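You operate a simulated robot arm through the tools that you are given. There is no shell and no other tool. Be economical: measure what you need, move in short steps, check, and stop when the job is done.

Carry out the task below with a simulated robot arm. There is one attempt and no reset: what you move stays moved.

Task
On the white machine, tighten the aisle-side and top cheek screws and push the drip tray back in.
Fine: blue driver till it clicks on each, and stand it back. The lane-side screw is done.

Only the result counts: the job must be done as asked and must still hold three seconds after the hand-in. Knocking over, shifting, dropping, spilling or breaking anything else fails it.

Robot
A 6-joint arm with a two-finger parallel gripper on a trunk, on a base that drives. Base frame: it is fixed to the floor where the robot stands at the start and does not move with it; the origin is under the middle of the robot, x ahead of it, y to its left, z up. Units: cm, rad, N and s.
With the tool pointing down near the work surface it reaches from about 32 to 70 cm from the robot's upright axis, wherever it stands. Its first joint turns from -2.897 to 2.897 rad. Places, roughly: aisle-side cheek screw [-180, 0, 90]; top cheek screw [-190, 0, 110]; lane-side cheek screw [-210, 0, 90]; steel drip tray [-150, 25, 75]. Payload 4.1 kg.
Tool frame: the origin (TCP) lies between the finger pads and is the grasp point; the fingertips stand 2.3 cm ahead of it; z points along the fingers, y is the line along which they close. The gripper opens to 9.4 cm. The fingers are 3.8 cm wide and 1 cm thick; the gripper's body (5.4 by 9.6 cm) begins 3.9 cm behind the TCP.
Orientation is told as [roll, pitch, yaw] about the base's x, y, z axes, in that order, counted from this pose: with the fingers straight down and closing along the base's y, the tool's x points along the base's -x, its y along +y and its z along -z.

Tools
- The arm moves only by the tool send_rows. Its argument "targets" is a list of rows, each a list of 3 entries, a list of its own where there are three numbers: the shift along the base's x, y, z in cm, then the turn, a rotation vector about the base's x, y, z in rad, then the opening, from 0 (shut) to 1 (fully open). In form: [[[x, y, z], [ax, ay, az], gripper], ...]. A call has 1 to 12 rows; each row is the pose to reach, as a shift and turn from the pose commanded when the call began. Rows are played at 5 a second. More than 5 cm and 0.15 rad between two rows, or a gripper value outside its range, and nothing of the call is played. Where a pose cannot be reached the arm comes as near as it can. A force on the tool above 50 N (or 10 N above the force at the start of the call, whichever is more), or a blocked arm, ends the call early, and 0.2 s more pass. Each finger travels about 4.5 cm/s and halts on what it meets, pressing with about 42 N; the grip force reading is that of the motor and also rises with nothing between the fingers. The clock runs only during rows and for 0.2 s after the last one: add rows that repeat a pose to give the fingers time. It gives the time, the measured TCP pose, the force on the tool (base axes), the opening and the grip force at its end, in the units of the frame above (readings bear some noise).
- Cameras (640 x 400 px; columns grow to the right, rows downward): "scene" is now at [1.4, 12.12, 144.39]; the picture's right is [-0.52, -0.86, 0.00], its down [-0.54, 0.32, -0.78] and it looks along [0.67, -0.40, -0.63] (base axes); focal length 247 px, centre (320, 200). "wrist" rides on the gripper at [8.6, 1.6, -7.4] in the tool frame; the picture's right is [-0.18, 0.98, 0.00], its down [-0.58, -0.11, -0.81] and it looks along [-0.79, -0.15, 0.59] (tool axes); focal length 243 px, centre (320, 200). There is no depth. A picture from a camera that has moved, and an enlarged one, comes with that camera's place and axes in the base frame and with its lens.
- capture(camera): a new picture of that camera. The clock stands still meanwhile.
- slide_trunk(by): slides the trunk up (or, below 0, down) by that many cm; the arm and the scene camera ride with it, the base frame stays. It gives what a move gives, with no picture.
- base_move(legs): drives the robot by 1 to 6 legs, each [ahead, turn to the left] in cm and rad, along the robot's own axes; the way and the turn of a leg run together, so that a leg with both is an arc; at most 150 cm and 3.142 rad a leg. The arm and the cameras ride along, it lands a little off, and it stops where it bumps. It gives what a move gives.
- head_to(pan, tilt): turns the head with the scene camera to pan (to the left, within 2.705 rad either way) and tilt (down, from -0.506 to 1.204), counted from straight ahead of the robot. It gives what a move gives.
- zoom(camera, box): a new picture of the part [left, top, right, bottom] of that camera's present view, enlarged. The clock stands still meanwhile.
- job_done(): hands the job in; it is judged then, once.

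Go step by step. Nothing tells you exact positions but the pictures and the camera data: compare them with the known pose of the tool, close in by small moves and look again before you grip or let go. The budget is 120 turns and 90 pictures, counting those below and the enlarged ones. Unless the task says otherwise, let go and move clear before handing in.

The tools are called after "Request:" as name(argument=value, ...) on one line, values as JSON. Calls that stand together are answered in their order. send_rows: Moves the arm, as the interface text tells. Its arguments: {"type":"object","properties":{"targets":{"type":"array","items":{"type":"array"}}},"required":["targets"]} The other tools are called the same way: slide_trunk (by) slides the trunk up or down; base_move (legs) drives the base; head_to (pan, tilt) turns the head that bears the scene camera; capture (camera) takes a picture; zoom (camera, box) takes an enlarged picture of a part of a camera's view; job_done () hands the job in.

At the start:

```text
t: 0.0
eef_pos: [45.88, -10.81, 105.13]
tool_rot: [0.001, 0.001, -0.005]
wrist_force: [0.4, 0.3, -0.7]
finger_gap: 9.41
grip_force: 0.1
trunk travel left (down, up): [-40.0, 19.0]
robot x, y, heading: [0.38, 0.04, 0.002]
head pan, tilt: [-0.545, 0.677]
```

scene: 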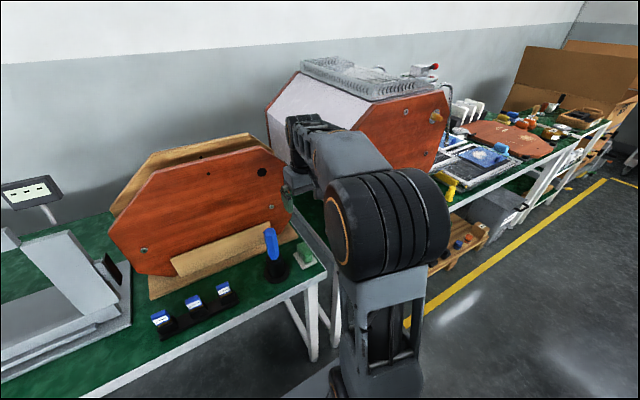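
wrist: 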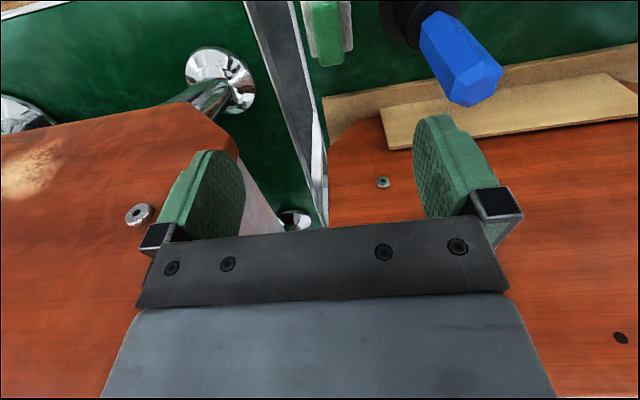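

I see a bench ahead with orange cheek plates, a blue-handled driver in a stand, and a whitish machine beyond. The listed places lie behind the robot, so I look around first.

Request:
head_to(pan=2.6, tilt=0.5)

Request:
capture(camera="scene")

Request:
head_to(pan=-2.6, tilt=0.5)

Request:
capture(camera="scene")

Request:
head_to(pan=1.3, tilt=0.5)

Request:
capture(camera="scene")

Request:
head_to(pan=0.0, tilt=0.6)

Request:
capture(camera="scene")

```text
t: 2.7
eef_pos: [45.89, -10.81, 105.13]
tool_rot: [0.0, -0.002, -0.006]
wrist_force: [-0.8, -0.5, -0.2]
finger_gap: 9.4
grip_force: 0.1
trunk travel left (down, up): [-40.0, 19.0]
robot x, y, heading: [-0.07, 0.31, -0.0]
head pan, tilt: [2.601, 0.499]
```

```text
87 pictures are left
camera scene: at [-13.74, 21.25, 145.96], right [0.52, 0.86, 0.0], down [0.41, -0.25, -0.88], along [-0.75, 0.45, -0.48], focal length 247 px, centre (320, 200)
```

scene: 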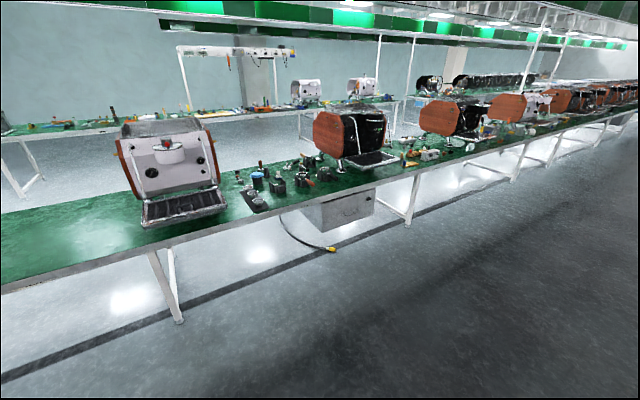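

```text
t: 6.8
eef_pos: [45.92, -10.87, 105.23]
tool_rot: [0.0, 0.001, -0.003]
wrist_force: [0.8, 0.5, 0.3]
finger_gap: 9.39
grip_force: 0.0
trunk travel left (down, up): [-40.0, 19.0]
robot x, y, heading: [-0.17, -0.2, 0.0]
head pan, tilt: [-2.601, 0.499]
```

```text
86 pictures are left
camera scene: at [-13.74, 11.88, 145.96], right [-0.52, 0.86, 0.0], down [0.41, 0.25, -0.88], along [-0.75, -0.45, -0.48], focal length 247 px, centre (320, 200)
```

scene: 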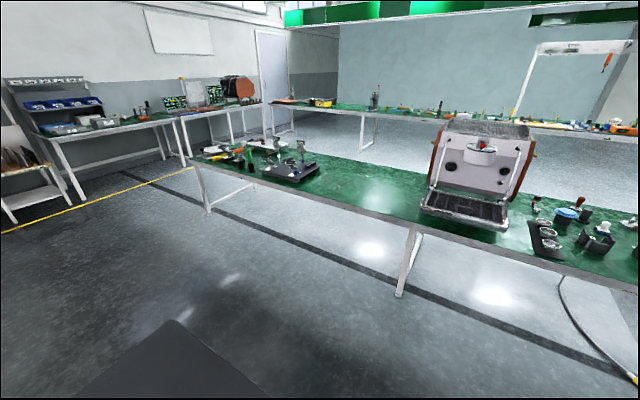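

```text
t: 10.0
eef_pos: [46.05, -10.82, 105.14]
tool_rot: [0.0, 0.001, -0.005]
wrist_force: [-0.1, -0.2, -0.5]
finger_gap: 9.42
grip_force: 0.2
trunk travel left (down, up): [-40.0, 19.0]
robot x, y, heading: [0.0, -0.05, -0.002]
head pan, tilt: [1.3, 0.499]
```

```text
85 pictures are left
camera scene: at [-3.51, 25.33, 145.96], right [0.96, -0.27, 0.0], down [-0.13, -0.46, -0.88], along [0.23, 0.85, -0.48], focal length 247 px, centre (320, 200)
```

scene: 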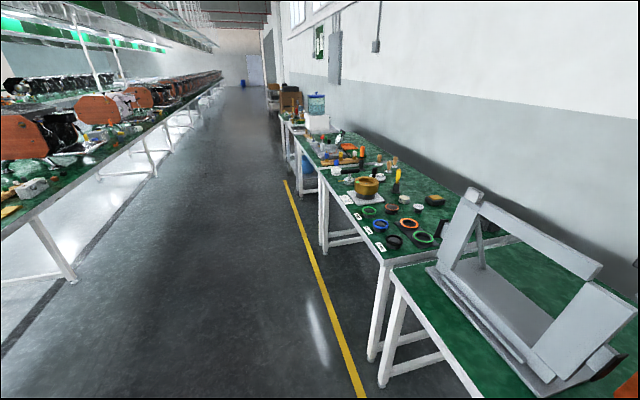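

```text
t: 11.4
eef_pos: [45.94, -10.81, 105.15]
tool_rot: [0.0, 0.0, -0.005]
wrist_force: [0.5, -0.8, 0.0]
finger_gap: 9.39
grip_force: 0.0
trunk travel left (down, up): [-40.0, 19.0]
robot x, y, heading: [-0.37, -0.12, 0.002]
head pan, tilt: [0.0, 0.6]
```

```text
84 pictures are left
camera scene: at [2.9, 16.57, 145.05], right [0.0, -1.0, 0.0], down [-0.56, 0.0, -0.83], along [0.83, 0.0, -0.56], focal length 247 px, centre (320, 200)
```

scene: 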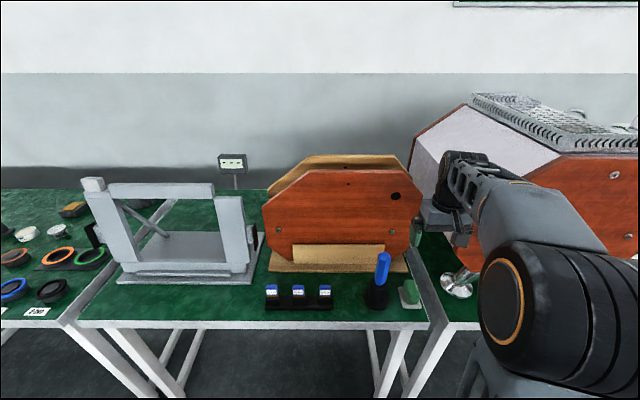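

The white machine stands on the bench behind, its -y cheek near y=0, with the tray out in front. The blue driver seems to stand on the bench ahead; I look closer at both.

Request:
zoom(camera="scene", box=[250, 220, 450, 345])

Request:
head_to(pan=-2.7, tilt=0.5)

Request:
zoom(camera="scene", box=[400, 90, 600, 215])

```text
3.20 times, centred on (350, 282) of scene
camera zoom: at [2.9, 16.57, 145.05], right [0.0, -1.0, 0.0], down [-0.56, 0.0, -0.83], along [0.83, 0.0, -0.56], focal length 792 px, centre (224, -64)
```

zoom: 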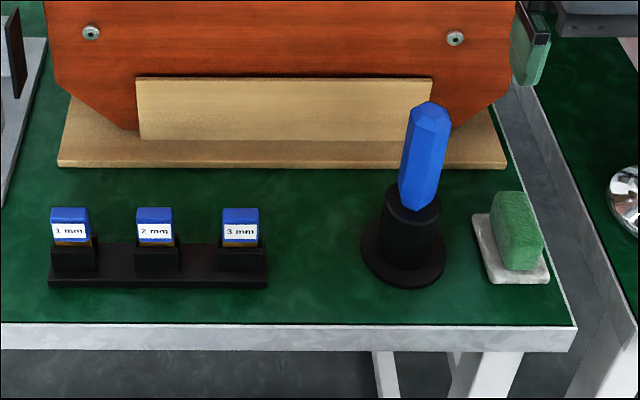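

```text
t: 13.8
eef_pos: [45.87, -10.92, 105.11]
tool_rot: [0.0, 0.001, -0.004]
wrist_force: [-0.4, -0.2, -0.2]
finger_gap: 9.39
grip_force: 0.1
trunk travel left (down, up): [-40.0, 19.0]
robot x, y, heading: [0.09, -0.16, 0.001]
head pan, tilt: [-2.7, 0.499]
```

```text
3.20 times, centred on (500, 152) of scene
camera zoom: at [-14.17, 12.67, 145.96], right [-0.43, 0.9, 0.0], down [0.43, 0.2, -0.88], along [-0.79, -0.38, -0.48], focal length 792 px, centre (-256, 352)
```

zoom: 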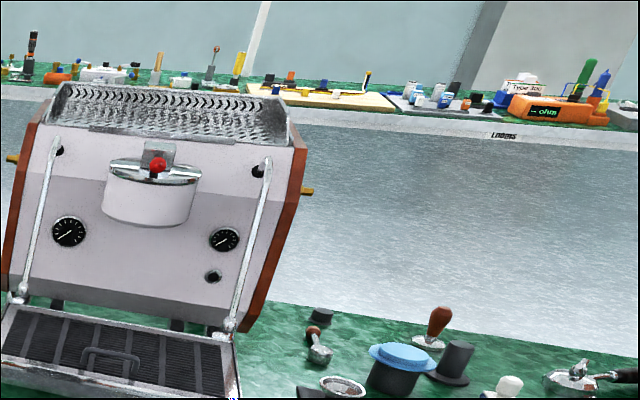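

The blue driver stands upright near (49.8, -0.8), handle about z 83 to 96. I move above it and look.

Request:
send_rows(targets=[[[1.3, 3.3, 0], [0, 0, 0], 1], [[2.6, 6.6, 0], [0, 0, 0], 1], [[3.9, 10, 0], [0, 0, 0], 1]])

Request:
head_to(pan=-0.2, tilt=0.7)

Request:
capture(camera="wrist")

Request:
capture(camera="scene")

```text
t: 14.6
eef_pos: [49.89, -1.04, 105.18]
tool_rot: [-0.001, 0.0, -0.004]
wrist_force: [-0.3, -0.2, -0.6]
finger_gap: 9.41
grip_force: 0.1
trunk travel left (down, up): [-40.0, 19.0]
robot x, y, heading: [0.09, -0.31, -0.0]
head pan, tilt: [-2.7, 0.499]
```

```text
t: 16.9
eef_pos: [49.76, -1.04, 105.14]
tool_rot: [0.001, 0.0, -0.006]
wrist_force: [0.5, -0.4, 0.1]
finger_gap: 9.4
grip_force: 0.2
trunk travel left (down, up): [-40.0, 19.0]
robot x, y, heading: [0.2, -0.07, -0.006]
head pan, tilt: [-0.201, 0.7]
```

```text
81 pictures are left
camera wrist: at [41.26, 0.6, 112.57], right [0.19, 0.98, 0.0], down [0.58, -0.11, 0.81], along [0.79, -0.15, -0.59], focal length 243 px, centre (320, 200)
```

wrist: 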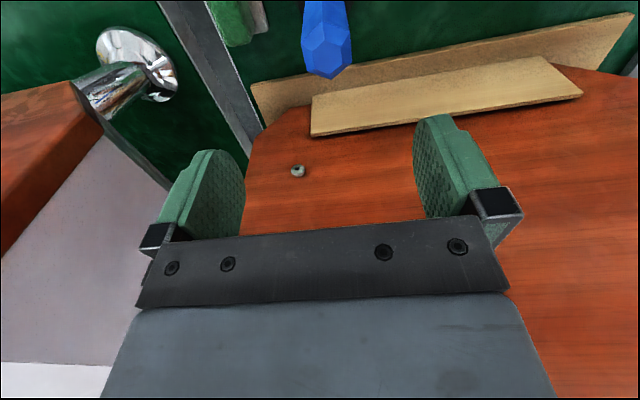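

```text
80 pictures are left
camera scene: at [2.38, 14.87, 144.19], right [-0.2, -0.98, 0.0], down [-0.63, 0.13, -0.77], along [0.75, -0.15, -0.64], focal length 247 px, centre (320, 200)
```

scene: 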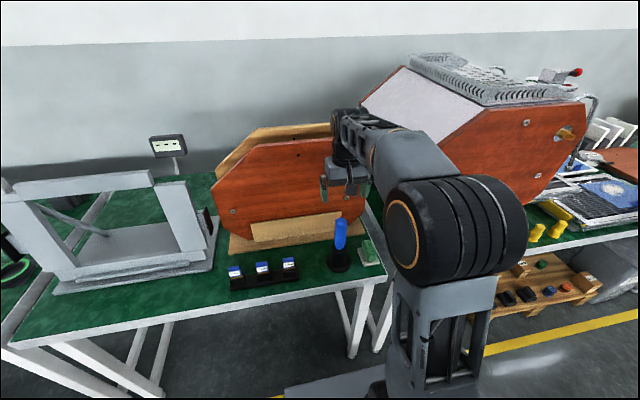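

The driver's handle is slightly nearer than the tool. I zoom to see its hex facets and axis.

Request:
zoom(camera="wrist", box=[260, 0, 400, 88])

Request:
zoom(camera="scene", box=[290, 200, 400, 280])

```text
4.55 times, centred on (330, 44) of wrist
camera zoom: at [41.26, 0.6, 112.57], right [0.19, 0.98, 0.0], down [0.58, -0.11, 0.81], along [0.79, -0.15, -0.59], focal length 1103 px, centre (274, 909)
```

zoom: 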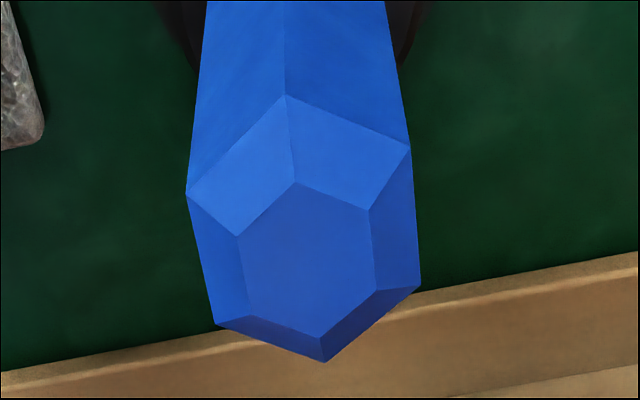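

```text
5.00 times, centred on (345, 240) of scene
camera zoom: at [2.38, 14.87, 144.19], right [-0.2, -0.98, 0.0], down [-0.63, 0.13, -0.77], along [0.75, -0.15, -0.64], focal length 1237 px, centre (195, 0)
```

zoom: 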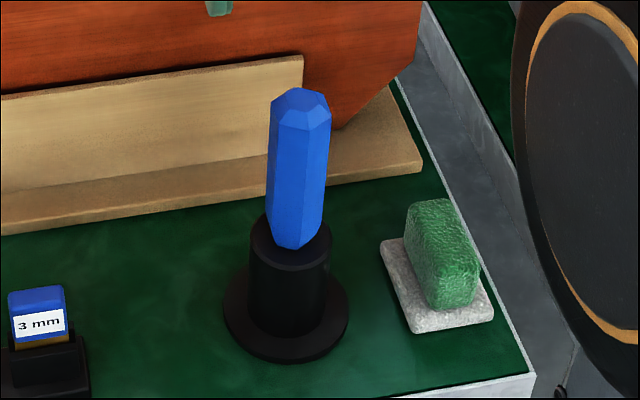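

The two views put the handle top at about (47.5, 0, 98), base nearer x = 49. I back off a little for a second wrist view to settle it.

Request:
send_rows(targets=[[[-4, 0, 0], [0, 0, 0], 1], [[-8, 0, 0], [0, 0, 0], 1], [[-10, 0, 0], [0, 0, 0], 1]])

Request:
capture(camera="wrist")

```text
t: 17.7
eef_pos: [39.71, -1.0, 105.18]
tool_rot: [0.001, 0.001, -0.004]
wrist_force: [0.4, 0.3, 0.3]
finger_gap: 9.4
grip_force: 0.1
trunk travel left (down, up): [-40.0, 19.0]
robot x, y, heading: [-0.34, -0.13, 0.006]
head pan, tilt: [-0.201, 0.7]
```

```text
77 pictures are left
camera wrist: at [31.03, 0.77, 112.59], right [0.19, 0.98, 0.0], down [0.58, -0.11, 0.81], along [0.79, -0.15, -0.59], focal length 243 px, centre (320, 200)
```

wrist: 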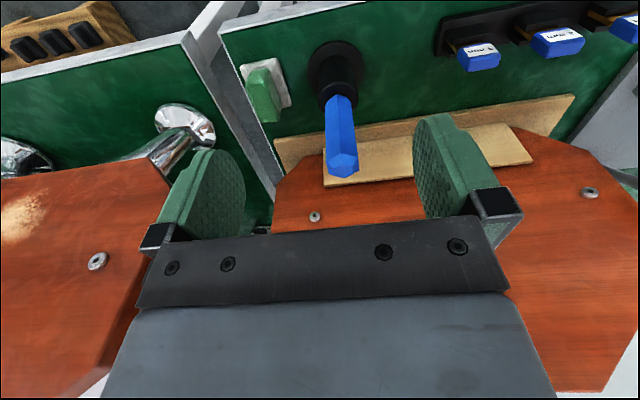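

Two wrist views agree on about (48.7, -0.4) with the top near z 95, and the hex flats face ±y, matching the fingers. I move over it and descend partway, then look.

Request:
send_rows(targets=[[[4.5, 0.3, 0], [0, 0, 0], 1], [[8.9, 0.6, 0], [0, 0, 0], 1], [[8.9, 0.6, -4], [0, 0, 0], 1], [[8.9, 0.6, -7], [0, 0, 0], 1]])

Request:
zoom(camera="scene", box=[280, 150, 420, 280])

Request:
capture(camera="wrist")

```text
t: 18.7
eef_pos: [48.49, -0.13, 98.08]
tool_rot: [-0.001, 0.0, -0.006]
wrist_force: [-1.2, 0.1, 0.3]
finger_gap: 9.38
grip_force: 0.0
trunk travel left (down, up): [-40.0, 19.0]
robot x, y, heading: [-0.44, 0.19, 0.002]
head pan, tilt: [-0.201, 0.7]
```

```text
3.08 times, centred on (350, 215) of scene
camera zoom: at [2.37, 14.88, 144.19], right [-0.2, -0.98, 0.0], down [-0.63, 0.13, -0.77], along [0.75, -0.15, -0.64], focal length 761 px, centre (228, 154)
```

zoom: 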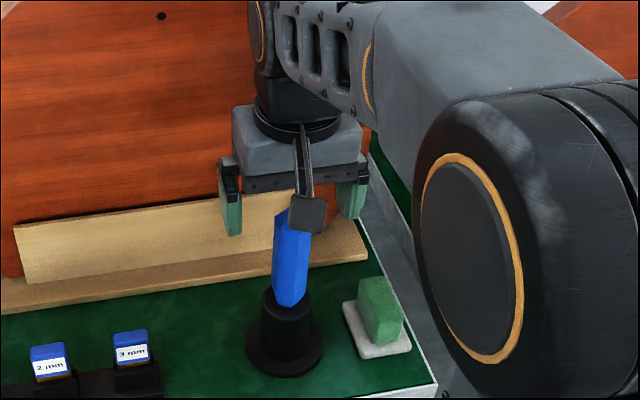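

```text
75 pictures are left
camera wrist: at [39.96, 1.6, 105.5], right [0.19, 0.98, 0.0], down [0.58, -0.11, 0.81], along [0.79, -0.15, -0.59], focal length 243 px, centre (320, 200)
```

wrist: 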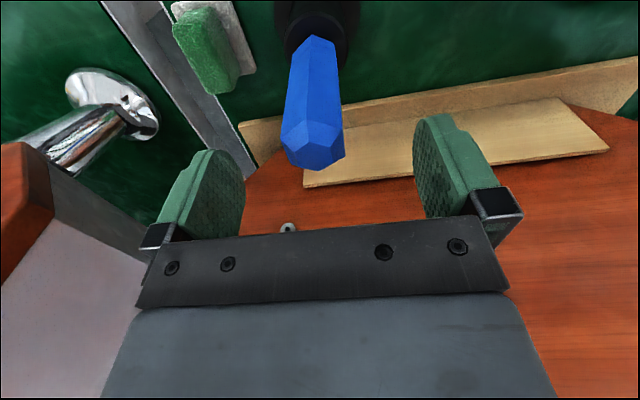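

The handle centre is about (49, -0.5). I descend around it and stop before closing.

Request:
send_rows(targets=[[[0.5, -0.4, 0], [0, 0, 0], 1], [[0.5, -0.4, -3], [0, 0, 0], 1], [[0.5, -0.4, -5], [0, 0, 0], 1], [[0.5, -0.4, -5.6], [0, 0, 0], 1]])

Request:
capture(camera="wrist")

Request:
zoom(camera="scene", box=[280, 150, 420, 280])

```text
t: 19.7
eef_pos: [49.08, -0.61, 92.79]
tool_rot: [0.001, -0.009, -0.005]
wrist_force: [-0.5, 0.6, 22.6]
finger_gap: 9.44
grip_force: 0.1
trunk travel left (down, up): [-40.0, 19.0]
robot x, y, heading: [-0.1, -0.36, -0.001]
head pan, tilt: [-0.201, 0.7]
```

```text
74 pictures are left
camera wrist: at [40.46, 1.06, 100.19], right [0.19, 0.98, 0.0], down [0.58, -0.11, 0.81], along [0.8, -0.15, -0.59], focal length 243 px, centre (320, 200)
```

wrist: 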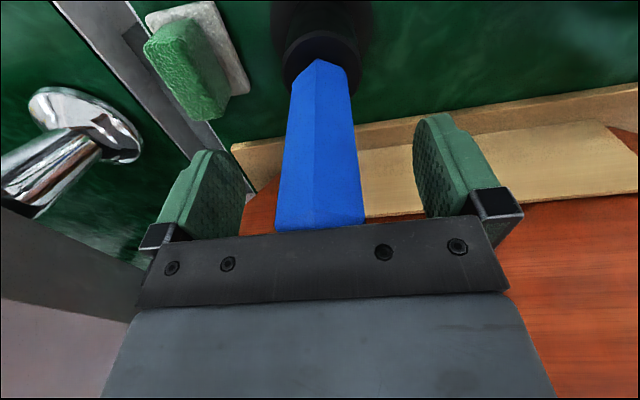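

```text
3.08 times, centred on (350, 215) of scene
camera zoom: at [2.23, 14.88, 144.24], right [-0.2, -0.98, 0.0], down [-0.63, 0.13, -0.77], along [0.75, -0.15, -0.64], focal length 761 px, centre (228, 154)
```

zoom: 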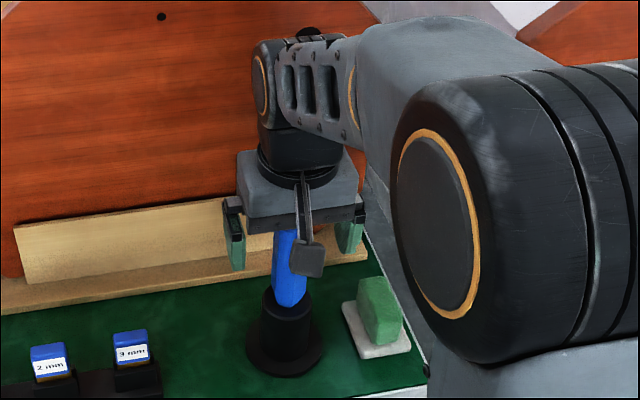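

The palm touched the handle top (top ≈ 96.6). I raise slightly and close.

Request:
send_rows(targets=[[[0, 0, 0.7], [0, 0, 0], 1], [[0, 0, 0.7], [0, 0, 0], 0.6], [[0, 0, 0.7], [0, 0, 0], 0.3], [[0, 0, 0.7], [0, 0, 0], 0], [[0, 0, 0.7], [0, 0, 0], 0], [[0, 0, 0.7], [0, 0, 0], 0], [[0, 0, 0.7], [0, 0, 0], 0]])

Request:
capture(camera="wrist")

```text
t: 21.3
eef_pos: [49.15, -0.66, 93.29]
tool_rot: [0.0, -0.001, -0.005]
wrist_force: [-0.2, 0.5, 0.5]
finger_gap: 3.3
grip_force: 42.0
trunk travel left (down, up): [-40.0, 19.0]
robot x, y, heading: [-0.25, 0.16, -0.0]
head pan, tilt: [-0.201, 0.7]
```

```text
72 pictures are left
camera wrist: at [40.48, 1.08, 100.66], right [0.19, 0.98, 0.0], down [0.58, -0.11, 0.81], along [0.79, -0.15, -0.59], focal length 243 px, centre (320, 200)
```

wrist: 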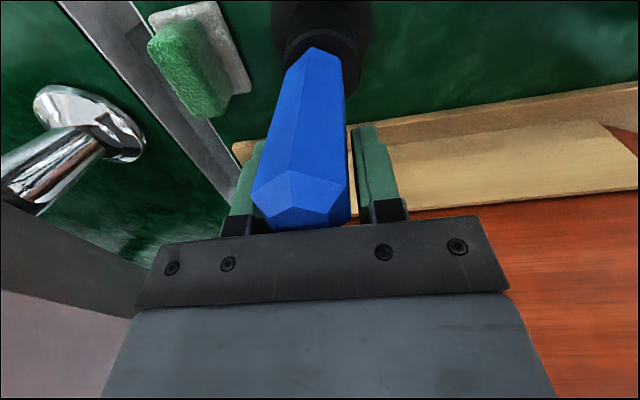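

Gripped at 3.3 cm. I check how the handle sits between the pads before lifting.

Request:
zoom(camera="wrist", box=[200, 30, 440, 260])

```text
1.74 times, centred on (320, 145) of wrist
camera zoom: at [40.48, 1.08, 100.66], right [0.19, 0.98, 0.0], down [0.58, -0.11, 0.81], along [0.79, -0.15, -0.59], focal length 422 px, centre (320, 296)
```

zoom: 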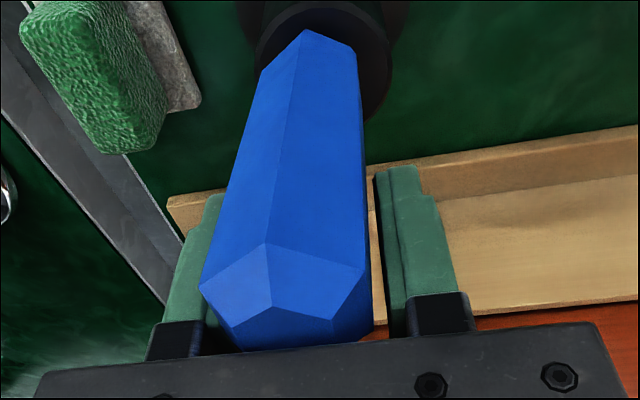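

The handle seems to have tilted or shifted toward the camera when gripped; I look from the scene camera.

Request:
zoom(camera="scene", box=[300, 170, 400, 270])

```text
4.00 times, centred on (350, 220) of scene
camera zoom: at [2.39, 14.88, 144.19], right [-0.2, -0.98, 0.0], down [-0.63, 0.13, -0.76], along [0.75, -0.15, -0.64], focal length 990 px, centre (200, 120)
```

zoom: 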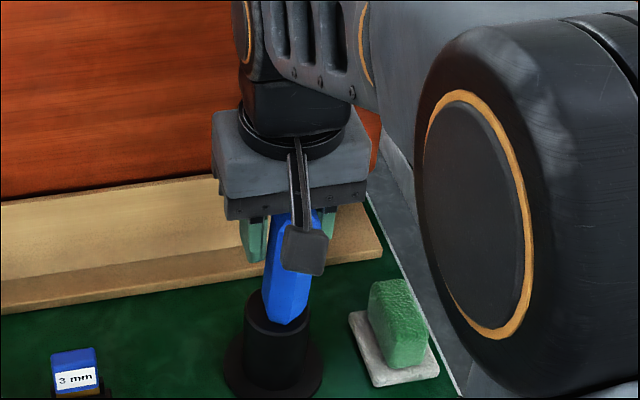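

The handle sits toward the robot side of the pads. I open, shift the tool back about 1.2 cm and look again before regripping.

Request:
send_rows(targets=[[[0, 0, 0], [0, 0, 0], 0.4], [[0, 0, 0], [0, 0, 0], 0.7], [[0, 0, 0], [0, 0, 0], 1], [[0, 0, 0], [0, 0, 0], 1], [[0, 0, 0], [0, 0, 0], 1]])

Request:
capture(camera="wrist")

```text
t: 22.5
eef_pos: [49.08, -0.63, 93.23]
tool_rot: [0.0, 0.001, -0.005]
wrist_force: [-0.2, 0.5, -1.2]
finger_gap: 9.4
grip_force: 0.1
trunk travel left (down, up): [-40.0, 19.0]
robot x, y, heading: [-0.36, 0.01, -0.005]
head pan, tilt: [-0.201, 0.7]
```

```text
69 pictures are left
camera wrist: at [40.48, 1.07, 100.66], right [0.19, 0.98, 0.0], down [0.58, -0.11, 0.81], along [0.79, -0.15, -0.59], focal length 243 px, centre (320, 200)
```

wrist: 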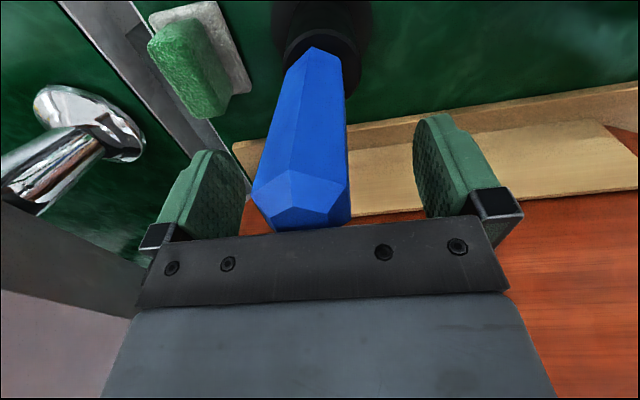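

The driver leans loosely in its collar. I raise clear and measure top and bottom of the handle.

Request:
send_rows(targets=[[[0, 0, 3], [0, 0, 0], 1], [[0, 0, 6], [0, 0, 0], 1]])

Request:
capture(camera="wrist")

Request:
zoom(camera="scene", box=[300, 170, 400, 270])

```text
t: 23.1
eef_pos: [49.13, -0.76, 99.31]
tool_rot: [0.0, 0.0, -0.005]
wrist_force: [0.5, 1.0, 1.0]
finger_gap: 9.39
grip_force: 0.1
trunk travel left (down, up): [-40.0, 19.0]
robot x, y, heading: [-0.16, -0.1, 0.001]
head pan, tilt: [-0.201, 0.7]
```

```text
68 pictures are left
camera wrist: at [40.47, 1.0, 106.84], right [0.19, 0.98, 0.0], down [0.58, -0.11, 0.81], along [0.79, -0.15, -0.59], focal length 243 px, centre (320, 200)
```

wrist: 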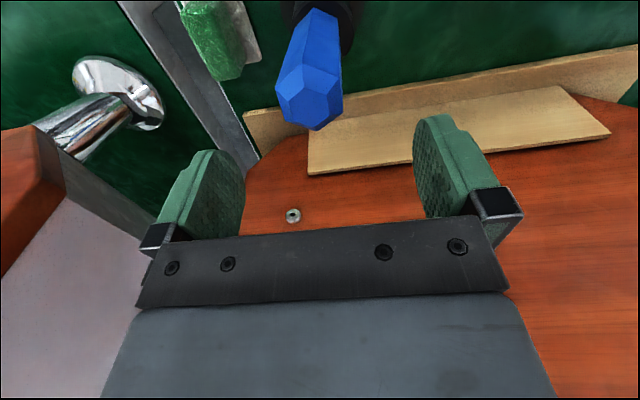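

```text
4.00 times, centred on (350, 220) of scene
camera zoom: at [2.37, 14.88, 144.19], right [-0.2, -0.98, 0.0], down [-0.63, 0.13, -0.77], along [0.75, -0.15, -0.64], focal length 990 px, centre (200, 120)
```

zoom: 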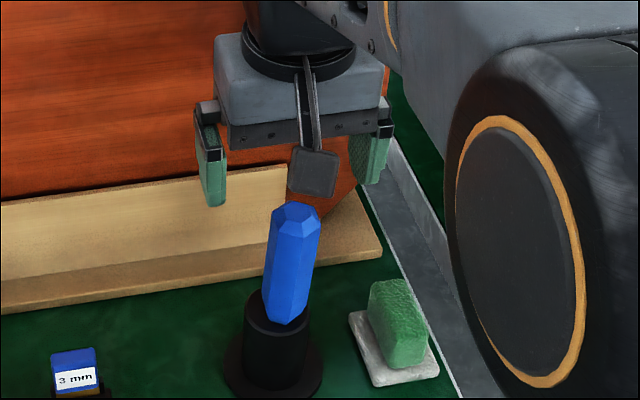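

The handle leans roughly 0.08 rad toward the robot, top near (47.5, -0.9). I shift back, tilt the tool to match, and descend.

Request:
send_rows(targets=[[[-1.2, 0, 0], [0, -0.08, 0], 1], [[-1.2, 0, -3], [0, -0.08, 0], 1], [[-1.2, 0, -5.8], [0, -0.08, 0], 1]])

Request:
capture(camera="wrist")

```text
t: 23.9
eef_pos: [47.75, -0.57, 93.27]
tool_rot: [0.0, -0.078, -0.006]
wrist_force: [0.3, -0.5, 0.4]
finger_gap: 9.4
grip_force: 0.0
trunk travel left (down, up): [-40.0, 19.0]
robot x, y, heading: [-0.01, 0.11, -0.003]
head pan, tilt: [-0.201, 0.7]
```

```text
66 pictures are left
camera wrist: at [38.61, 1.09, 100.08], right [0.19, 0.98, 0.01], down [0.51, -0.11, 0.85], along [0.84, -0.15, -0.53], focal length 243 px, centre (320, 200)
```

wrist: 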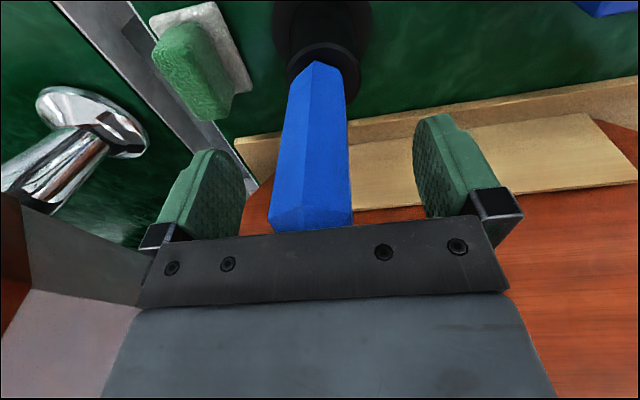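

The handle now lines up with the tool axis, about half a centimetre further out. I shift and close.

Request:
send_rows(targets=[[[0.6, -0.2, 0], [0, 0, 0], 1], [[0.6, -0.2, 0], [0, 0, 0], 0.6], [[0.6, -0.2, 0], [0, 0, 0], 0.3], [[0.6, -0.2, 0], [0, 0, 0], 0], [[0.6, -0.2, 0], [0, 0, 0], 0], [[0.6, -0.2, 0], [0, 0, 0], 0], [[0.6, -0.2, 0], [0, 0, 0], 0]])

Request:
capture(camera="wrist")

```text
t: 25.5
eef_pos: [48.36, -0.73, 93.42]
tool_rot: [0.0, -0.08, -0.003]
wrist_force: [1.0, 3.2, -0.2]
finger_gap: 3.39
grip_force: 41.5
trunk travel left (down, up): [-40.0, 19.0]
robot x, y, heading: [-0.25, -0.03, -0.001]
head pan, tilt: [-0.201, 0.7]
```

```text
65 pictures are left
camera wrist: at [39.26, 0.96, 100.11], right [0.19, 0.98, 0.01], down [0.51, -0.11, 0.85], along [0.84, -0.15, -0.53], focal length 243 px, centre (320, 200)
```

wrist: 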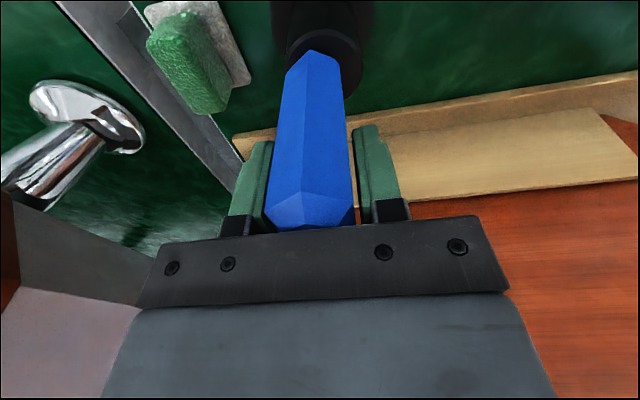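

Gripped well. Now I lift along the driver's axis and look.

Request:
send_rows(targets=[[[-0.1, 0, 1.5], [0, 0, 0], 0], [[-0.2, 0, 3.5], [0, 0, 0], 0], [[-0.4, 0, 6], [0, 0, 0], 0], [[-0.5, 0, 9], [0, 0, 0], 0], [[-0.5, 0, 12], [0, 0, 0], 0], [[-0.5, 0, 15], [0, 0, 0], 0]])

Request:
capture(camera="wrist")

Request:
capture(camera="scene")

```text
t: 26.9
eef_pos: [48.02, -0.97, 108.43]
tool_rot: [0.001, -0.077, -0.006]
wrist_force: [0.4, 0.3, -3.5]
finger_gap: 3.4
grip_force: 42.1
trunk travel left (down, up): [-40.0, 19.0]
robot x, y, heading: [0.28, -0.06, -0.002]
head pan, tilt: [-0.201, 0.7]
```

```text
64 pictures are left
camera wrist: at [38.86, 0.83, 115.1], right [0.19, 0.98, 0.01], down [0.52, -0.11, 0.85], along [0.84, -0.15, -0.53], focal length 243 px, centre (320, 200)
```

wrist: 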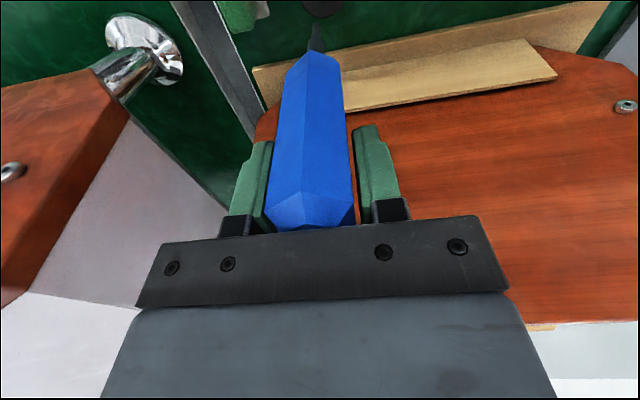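

```text
63 pictures are left
camera scene: at [2.41, 14.87, 144.19], right [-0.2, -0.98, 0.0], down [-0.63, 0.13, -0.76], along [0.75, -0.15, -0.64], focal length 247 px, centre (320, 200)
```

scene: 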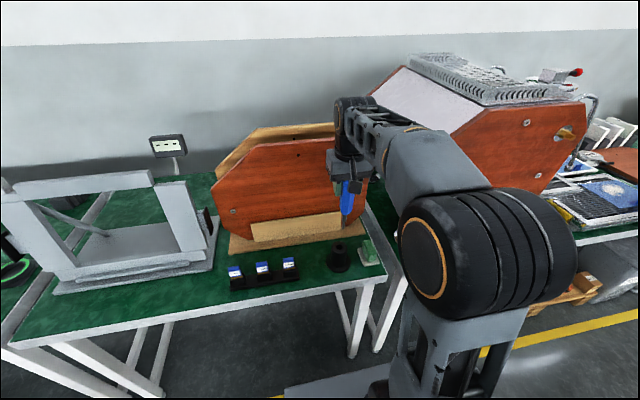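

Request:
zoom(camera="scene", box=[300, 150, 400, 280])

Request:
zoom(camera="wrist", box=[250, 0, 400, 90])

```text
3.08 times, centred on (350, 215) of scene
camera zoom: at [2.41, 14.87, 144.19], right [-0.2, -0.98, 0.0], down [-0.63, 0.13, -0.76], along [0.75, -0.15, -0.64], focal length 761 px, centre (228, 154)
```

zoom: 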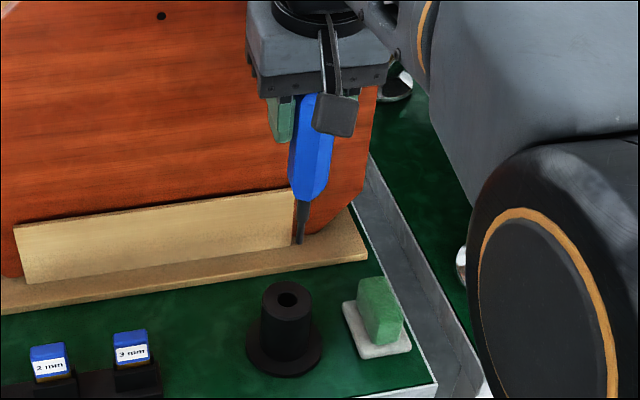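

```text
4.27 times, centred on (325, 45) of wrist
camera zoom: at [38.86, 0.83, 115.1], right [0.19, 0.98, 0.01], down [0.52, -0.11, 0.85], along [0.84, -0.15, -0.53], focal length 1035 px, centre (299, 861)
```

zoom: 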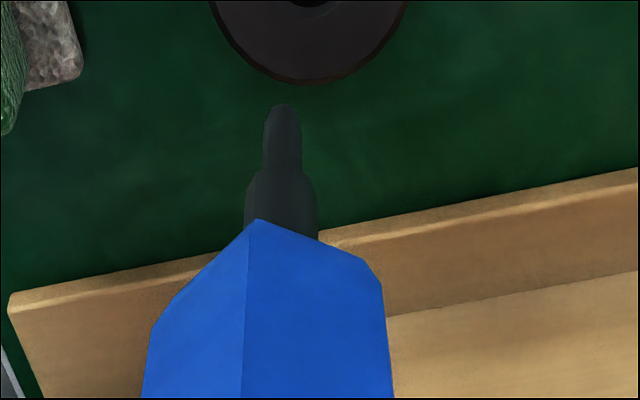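

The driver came out cleanly; its shaft is short and its tip ~14–16 cm ahead of the TCP. I back away from the bench, then spin the tool a quarter turn in free space to measure the driver's axis in the grip.

Request:
base_move(legs=[[-40, 0]])

Request:
zoom(camera="scene", box=[300, 140, 400, 260])

Request:
send_rows(targets=[[[0, 0, 0], [0, 0.08, 0], 0], [[0, 0, 0], [0, 0.08, 0.14], 0], [[0, 0, 0], [0, 0.08, 0.28], 0], [[0, 0, 0], [0, 0.08, 0.42], 0], [[0, 0, 0], [0, 0.08, 0.56], 0], [[0, 0, 0], [0, 0.08, 0.7], 0], [[0, 0, 0], [0, 0.08, 0.84], 0], [[0, 0, 0], [0, 0.08, 0.98], 0], [[0, 0, 0], [0, 0.08, 1.12], 0], [[0, 0, 0], [0, 0.08, 1.26], 0], [[0, 0, 0], [0, 0.08, 1.4], 0], [[0, 0, 0], [0, 0.08, 1.5], 0]])

Request:
zoom(camera="scene", box=[300, 140, 400, 260])

```text
t: 29.4
eef_pos: [7.85, -0.92, 108.35]
tool_rot: [0.0, -0.081, -0.004]
wrist_force: [0.5, -0.6, -2.2]
finger_gap: 3.42
grip_force: 41.7
trunk travel left (down, up): [-40.0, 19.0]
robot x, y, heading: [-40.26, 0.06, -0.002]
head pan, tilt: [-0.201, 0.7]
```

```text
3.33 times, centred on (350, 200) of scene
camera zoom: at [-37.76, 14.87, 144.19], right [-0.2, -0.98, 0.0], down [-0.63, 0.13, -0.76], along [0.75, -0.15, -0.64], focal length 825 px, centre (220, 200)
```

zoom: 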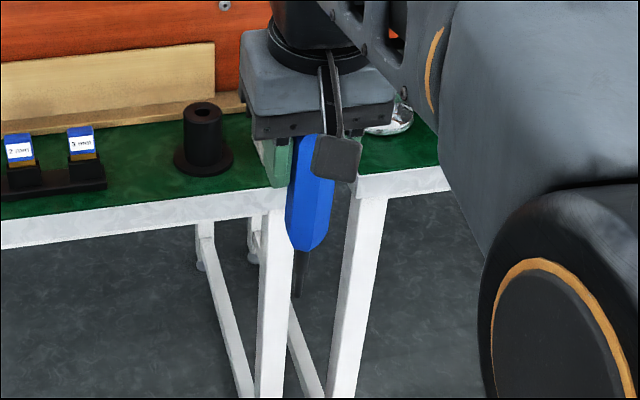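

```text
t: 32.0
eef_pos: [7.91, -0.91, 108.39]
tool_rot: [0.051, -0.024, 1.495]
wrist_force: [-0.2, 0.2, -3.7]
finger_gap: 3.4
grip_force: 42.1
trunk travel left (down, up): [-40.0, 19.0]
robot x, y, heading: [-40.51, 0.03, 0.003]
head pan, tilt: [-0.201, 0.7]
```

```text
3.33 times, centred on (350, 200) of scene
camera zoom: at [-37.75, 14.87, 144.19], right [-0.2, -0.98, 0.0], down [-0.63, 0.13, -0.76], along [0.75, -0.15, -0.64], focal length 825 px, centre (220, 200)
```

zoom: 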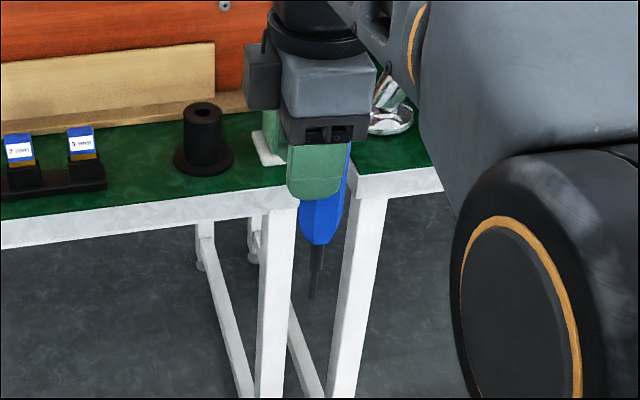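

The axis is good: tip about 15.5 cm ahead, offset ~1 cm toward tool +x, tilt only ~0.03 rad. Now I turn the robot around to face the machine bench and look.

Request:
base_move(legs=[[0, 3.14]])

Request:
head_to(pan=0.0, tilt=0.5)

Request:
capture(camera="scene")

```text
t: 39.6
eef_pos: [-88.08, 3.31, 108.36]
tool_rot: [0.048, -0.026, -1.701]
wrist_force: [0.2, -0.4, -3.0]
finger_gap: 3.41
grip_force: 41.9
trunk travel left (down, up): [-40.0, 19.0]
robot x, y, heading: [-40.15, -0.29, 3.089]
head pan, tilt: [-0.201, 0.7]
```

```text
t: 40.4
eef_pos: [-87.98, 3.31, 108.32]
tool_rot: [0.049, -0.026, -1.7]
wrist_force: [0.4, 0.4, -3.5]
finger_gap: 3.39
grip_force: 42.0
trunk travel left (down, up): [-40.0, 19.0]
robot x, y, heading: [-40.32, 0.04, 3.093]
head pan, tilt: [0.0, 0.499]
```

```text
58 pictures are left
camera scene: at [-44.1, -16.53, 145.95], right [0.05, 1.0, 0.0], down [0.48, -0.03, -0.88], along [-0.88, 0.05, -0.48], focal length 247 px, centre (320, 200)
```

scene: 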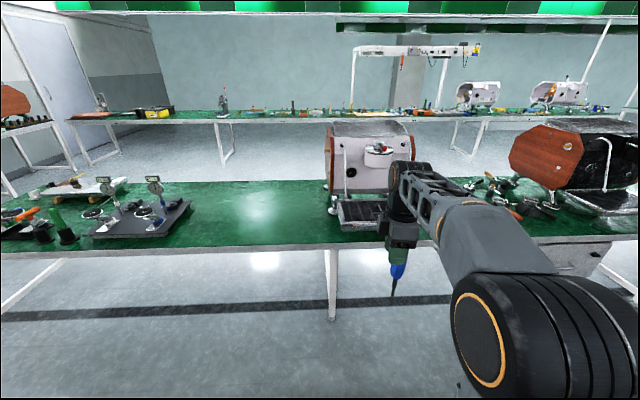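

The bench spans x -128 to -198, with the machine's near cheek around y ≈ -4 and open bench in front of that cheek. I drive over to y ≈ -31 and look at the cheek.

Request:
base_move(legs=[[0, 0.6], [60, 0], [0, -0.55]])

Request:
head_to(pan=-0.2, tilt=0.5)

Request:
capture(camera="scene")

```text
t: 46.9
eef_pos: [-139.52, -29.68, 108.26]
tool_rot: [0.048, -0.026, -1.659]
wrist_force: [-0.4, -0.1, -3.4]
finger_gap: 3.42
grip_force: 42.1
trunk travel left (down, up): [-40.0, 19.0]
robot x, y, heading: [-90.68, -31.06, 3.131]
head pan, tilt: [0.0, 0.499]
```

```text
t: 47.6
eef_pos: [-139.44, -29.61, 108.41]
tool_rot: [0.05, -0.026, -1.657]
wrist_force: [0.5, 0.3, -3.2]
finger_gap: 3.39
grip_force: 42.0
trunk travel left (down, up): [-40.0, 19.0]
robot x, y, heading: [-91.28, -30.75, 3.134]
head pan, tilt: [-0.201, 0.499]
```

```text
57 pictures are left
camera scene: at [-94.4, -45.84, 145.96], right [0.21, 0.98, 0.0], down [0.47, -0.1, -0.88], along [-0.86, 0.18, -0.48], focal length 247 px, centre (320, 200)
```

scene: 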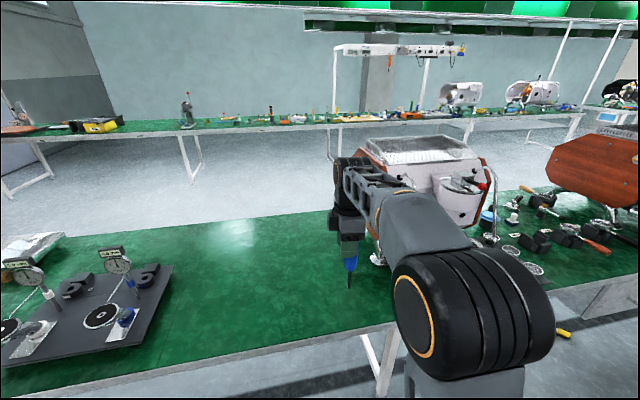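

The arm hides the cheek. I rotate the tool to point along +y (driver horizontal), which is the working pose, over the empty bench.

Request:
send_rows(targets=[[[0, -1, 0], [0.14, 0, 0], 0], [[0, -2, 0], [0.28, 0, 0], 0], [[0, -3, 0], [0.42, 0, 0], 0], [[0, -4, 0], [0.56, 0, 0], 0], [[0, -5, 0], [0.7, 0, 0], 0], [[0, -6, 0], [0.84, 0, 0], 0], [[0, -7, 0], [0.98, 0, 0], 0], [[0, -8, 0], [1.12, 0, 0], 0], [[0, -9, 0], [1.26, 0, 0], 0], [[0, -10, 0], [1.4, 0, 0], 0], [[0, -10, 0], [1.5, 0, 0], 0], [[0, -10, 0], [1.57, 0, 0], 0]])

Request:
capture(camera="scene")

Request:
capture(camera="wrist")

```text
t: 50.2
eef_pos: [-139.93, -37.41, 107.34]
tool_rot: [-1.176, 1.477, -2.785]
wrist_force: [-1.0, 0.3, -3.1]
finger_gap: 3.39
grip_force: 42.1
out of reach, approached as far as the arm can: row 11, 12
trunk travel left (down, up): [-40.0, 19.0]
robot x, y, heading: [-91.6, -31.0, 3.136]
head pan, tilt: [-0.201, 0.499]
```

```text
56 pictures are left
camera scene: at [-94.4, -45.85, 145.96], right [0.21, 0.98, 0.0], down [0.47, -0.1, -0.88], along [-0.86, 0.18, -0.48], focal length 247 px, centre (320, 200)
```

scene: 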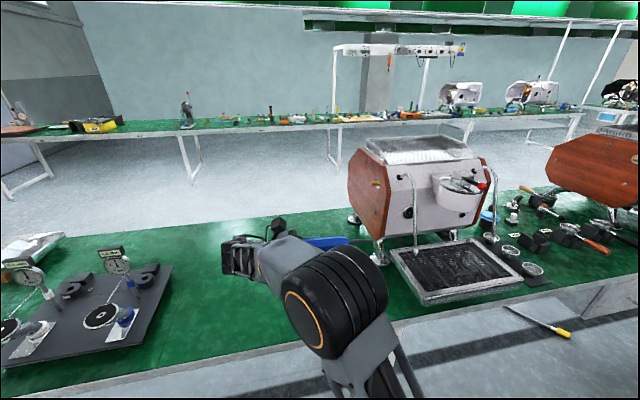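

```text
55 pictures are left
camera wrist: at [-137.75, -44.52, 115.98], right [0.96, -0.04, -0.27], down [-0.19, -0.82, -0.54], along [-0.2, 0.57, -0.8], focal length 243 px, centre (320, 200)
```

wrist: 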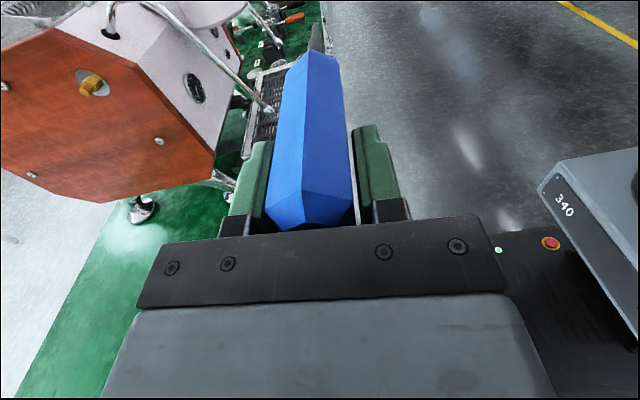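

The cheek and its screws are now in both views. I zoom in to locate them.

Request:
zoom(camera="scene", box=[330, 130, 430, 270])

Request:
zoom(camera="wrist", box=[0, 40, 240, 220])

```text
2.86 times, centred on (380, 200) of scene
camera zoom: at [-94.4, -45.85, 145.96], right [0.21, 0.98, 0.0], down [0.47, -0.1, -0.88], along [-0.86, 0.18, -0.48], focal length 707 px, centre (149, 200)
```

zoom: 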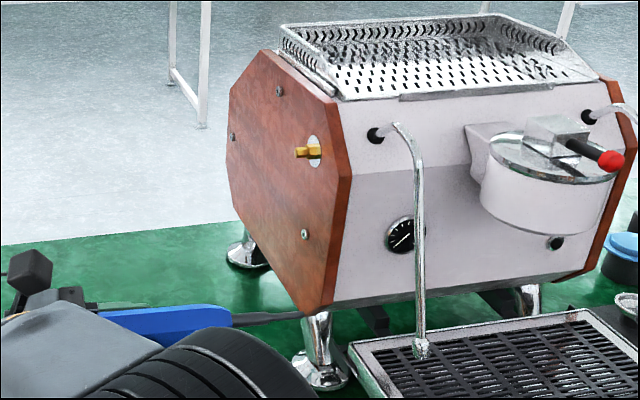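

```text
2.22 times, centred on (120, 130) of wrist
camera zoom: at [-137.75, -44.52, 115.98], right [0.96, -0.04, -0.27], down [-0.19, -0.82, -0.54], along [-0.2, 0.57, -0.8], focal length 539 px, centre (764, 356)
```

zoom: 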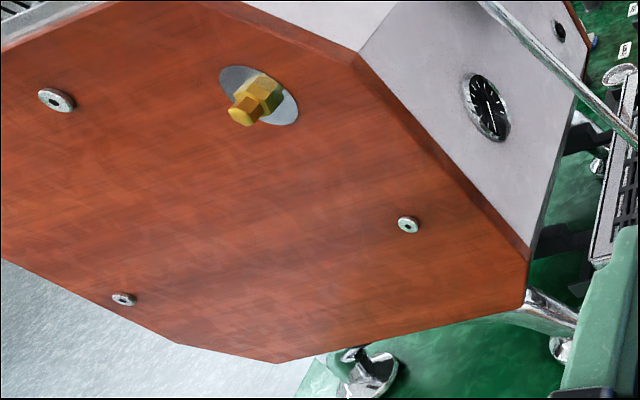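

The views agree well: aisle screw ≈ (-176.5, -5.4, 91.8), top screw ≈ (-190.9, -5.3, 108.7), cheek face parallel to x. I drive closer so both are in reach.

Request:
base_move(legs=[[0, 0.32], [22, 0], [0, -0.315]])

Request:
head_to(pan=0.0, tilt=0.9)

Request:
capture(camera="scene")

```text
t: 54.0
eef_pos: [-160.47, -44.54, 107.38]
tool_rot: [-1.158, 1.478, -2.757]
wrist_force: [-0.1, -0.8, -3.4]
finger_gap: 3.37
grip_force: 41.9
trunk travel left (down, up): [-40.0, 19.0]
robot x, y, heading: [-111.95, -37.85, 3.138]
head pan, tilt: [-0.201, 0.499]
```

```text
t: 54.9
eef_pos: [-160.46, -44.55, 107.13]
tool_rot: [-1.158, 1.48, -2.759]
wrist_force: [0.2, 0.1, -3.9]
finger_gap: 3.38
grip_force: 41.8
trunk travel left (down, up): [-40.0, 19.0]
robot x, y, heading: [-112.09, -37.73, 3.138]
head pan, tilt: [0.0, 0.901]
```

```text
52 pictures are left
camera scene: at [-113.56, -54.52, 142.58], right [0.0, 1.0, 0.0], down [0.78, 0.0, -0.62], along [-0.62, 0.0, -0.78], focal length 247 px, centre (320, 200)
```

scene: 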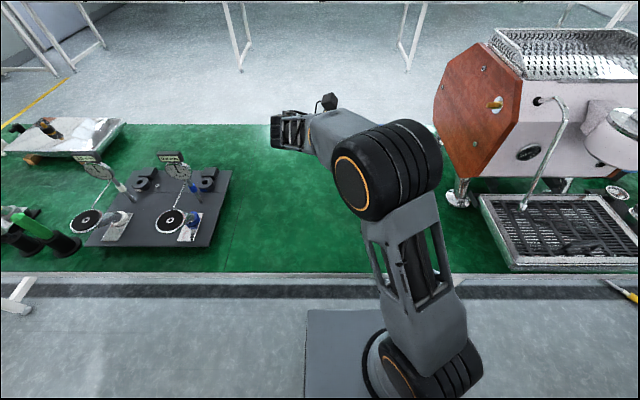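

Now I bring the driver toward the aisle screw, stopping with the tip about 9 cm short.

Request:
send_rows(targets=[[[-2.4, 2, -2.4], [0, 0, 0.005], 0], [[-4.8, 4, -4.8], [0, 0, 0.01], 0], [[-7.2, 6, -7.2], [0, 0, 0.02], 0], [[-9.6, 8, -9.4], [0, 0, 0.03], 0], [[-12, 10, -11.6], [0, 0, 0.038], 0], [[-14.4, 12, -13.8], [0, 0, 0.038], 0], [[-16.6, 14, -15.8], [0, 0, 0.038], 0], [[-16.6, 14, -15.8], [0, 0, 0.038], 0]])

Request:
head_to(pan=-0.5, tilt=0.7)

Request:
capture(camera="wrist")

Request:
capture(camera="scene")

```text
t: 56.7
eef_pos: [-177.1, -30.51, 91.53]
tool_rot: [-1.155, 1.478, -2.717]
wrist_force: [-0.3, -0.3, -4.5]
finger_gap: 3.41
grip_force: 41.7
trunk travel left (down, up): [-40.0, 19.0]
robot x, y, heading: [-112.21, -37.94, 3.141]
head pan, tilt: [0.0, 0.901]
```

```text
t: 57.6
eef_pos: [-177.16, -30.42, 91.45]
tool_rot: [-1.157, 1.478, -2.719]
wrist_force: [-0.7, -0.2, -3.4]
finger_gap: 3.4
grip_force: 41.9
trunk travel left (down, up): [-40.0, 19.0]
robot x, y, heading: [-112.12, -37.9, 3.149]
head pan, tilt: [-0.499, 0.7]
```

```text
51 pictures are left
camera wrist: at [-174.66, -37.56, 100.2], right [0.96, 0.0, -0.27], down [-0.15, -0.83, -0.54], along [-0.22, 0.56, -0.8], focal length 243 px, centre (320, 200)
```

wrist: 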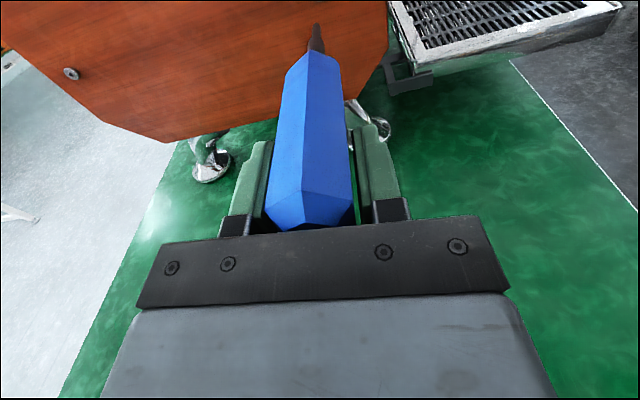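

```text
50 pictures are left
camera scene: at [-113.48, -50.45, 144.18], right [0.48, 0.88, 0.0], down [0.57, -0.31, -0.76], along [-0.67, 0.37, -0.64], focal length 247 px, centre (320, 200)
```

scene: 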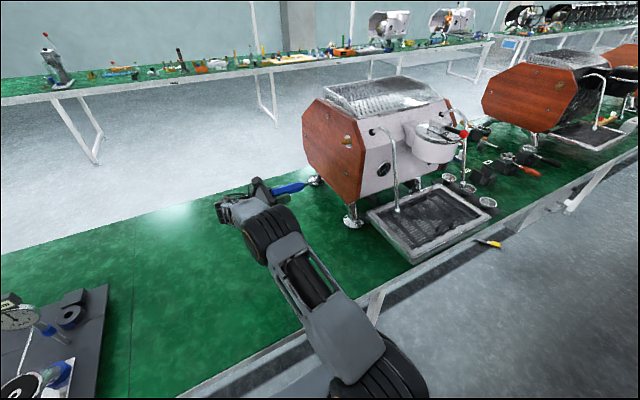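

In reach with the pose true. I zoom on tip and screw in both views.

Request:
zoom(camera="scene", box=[270, 110, 380, 230])

Request:
zoom(camera="wrist", box=[250, 0, 390, 90])

```text
3.33 times, centred on (325, 170) of scene
camera zoom: at [-113.48, -50.45, 144.18], right [0.48, 0.88, 0.0], down [0.57, -0.31, -0.76], along [-0.67, 0.37, -0.64], focal length 825 px, centre (303, 300)
```

zoom: 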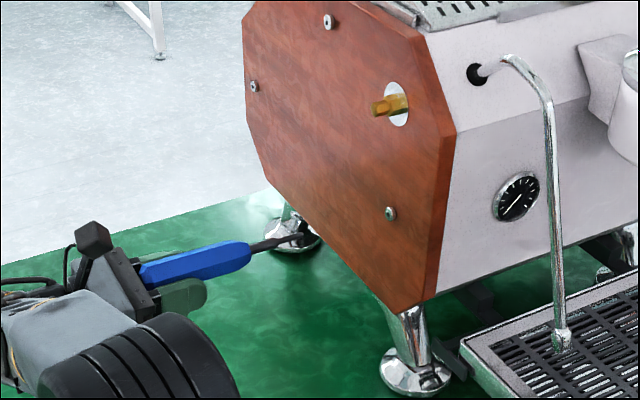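

```text
4.44 times, centred on (320, 45) of wrist
camera zoom: at [-174.66, -37.56, 100.2], right [0.96, 0.0, -0.27], down [-0.15, -0.83, -0.54], along [-0.22, 0.56, -0.8], focal length 1078 px, centre (320, 889)
```

zoom: 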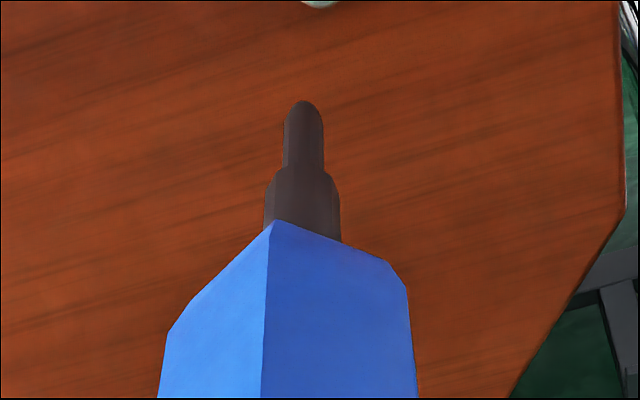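

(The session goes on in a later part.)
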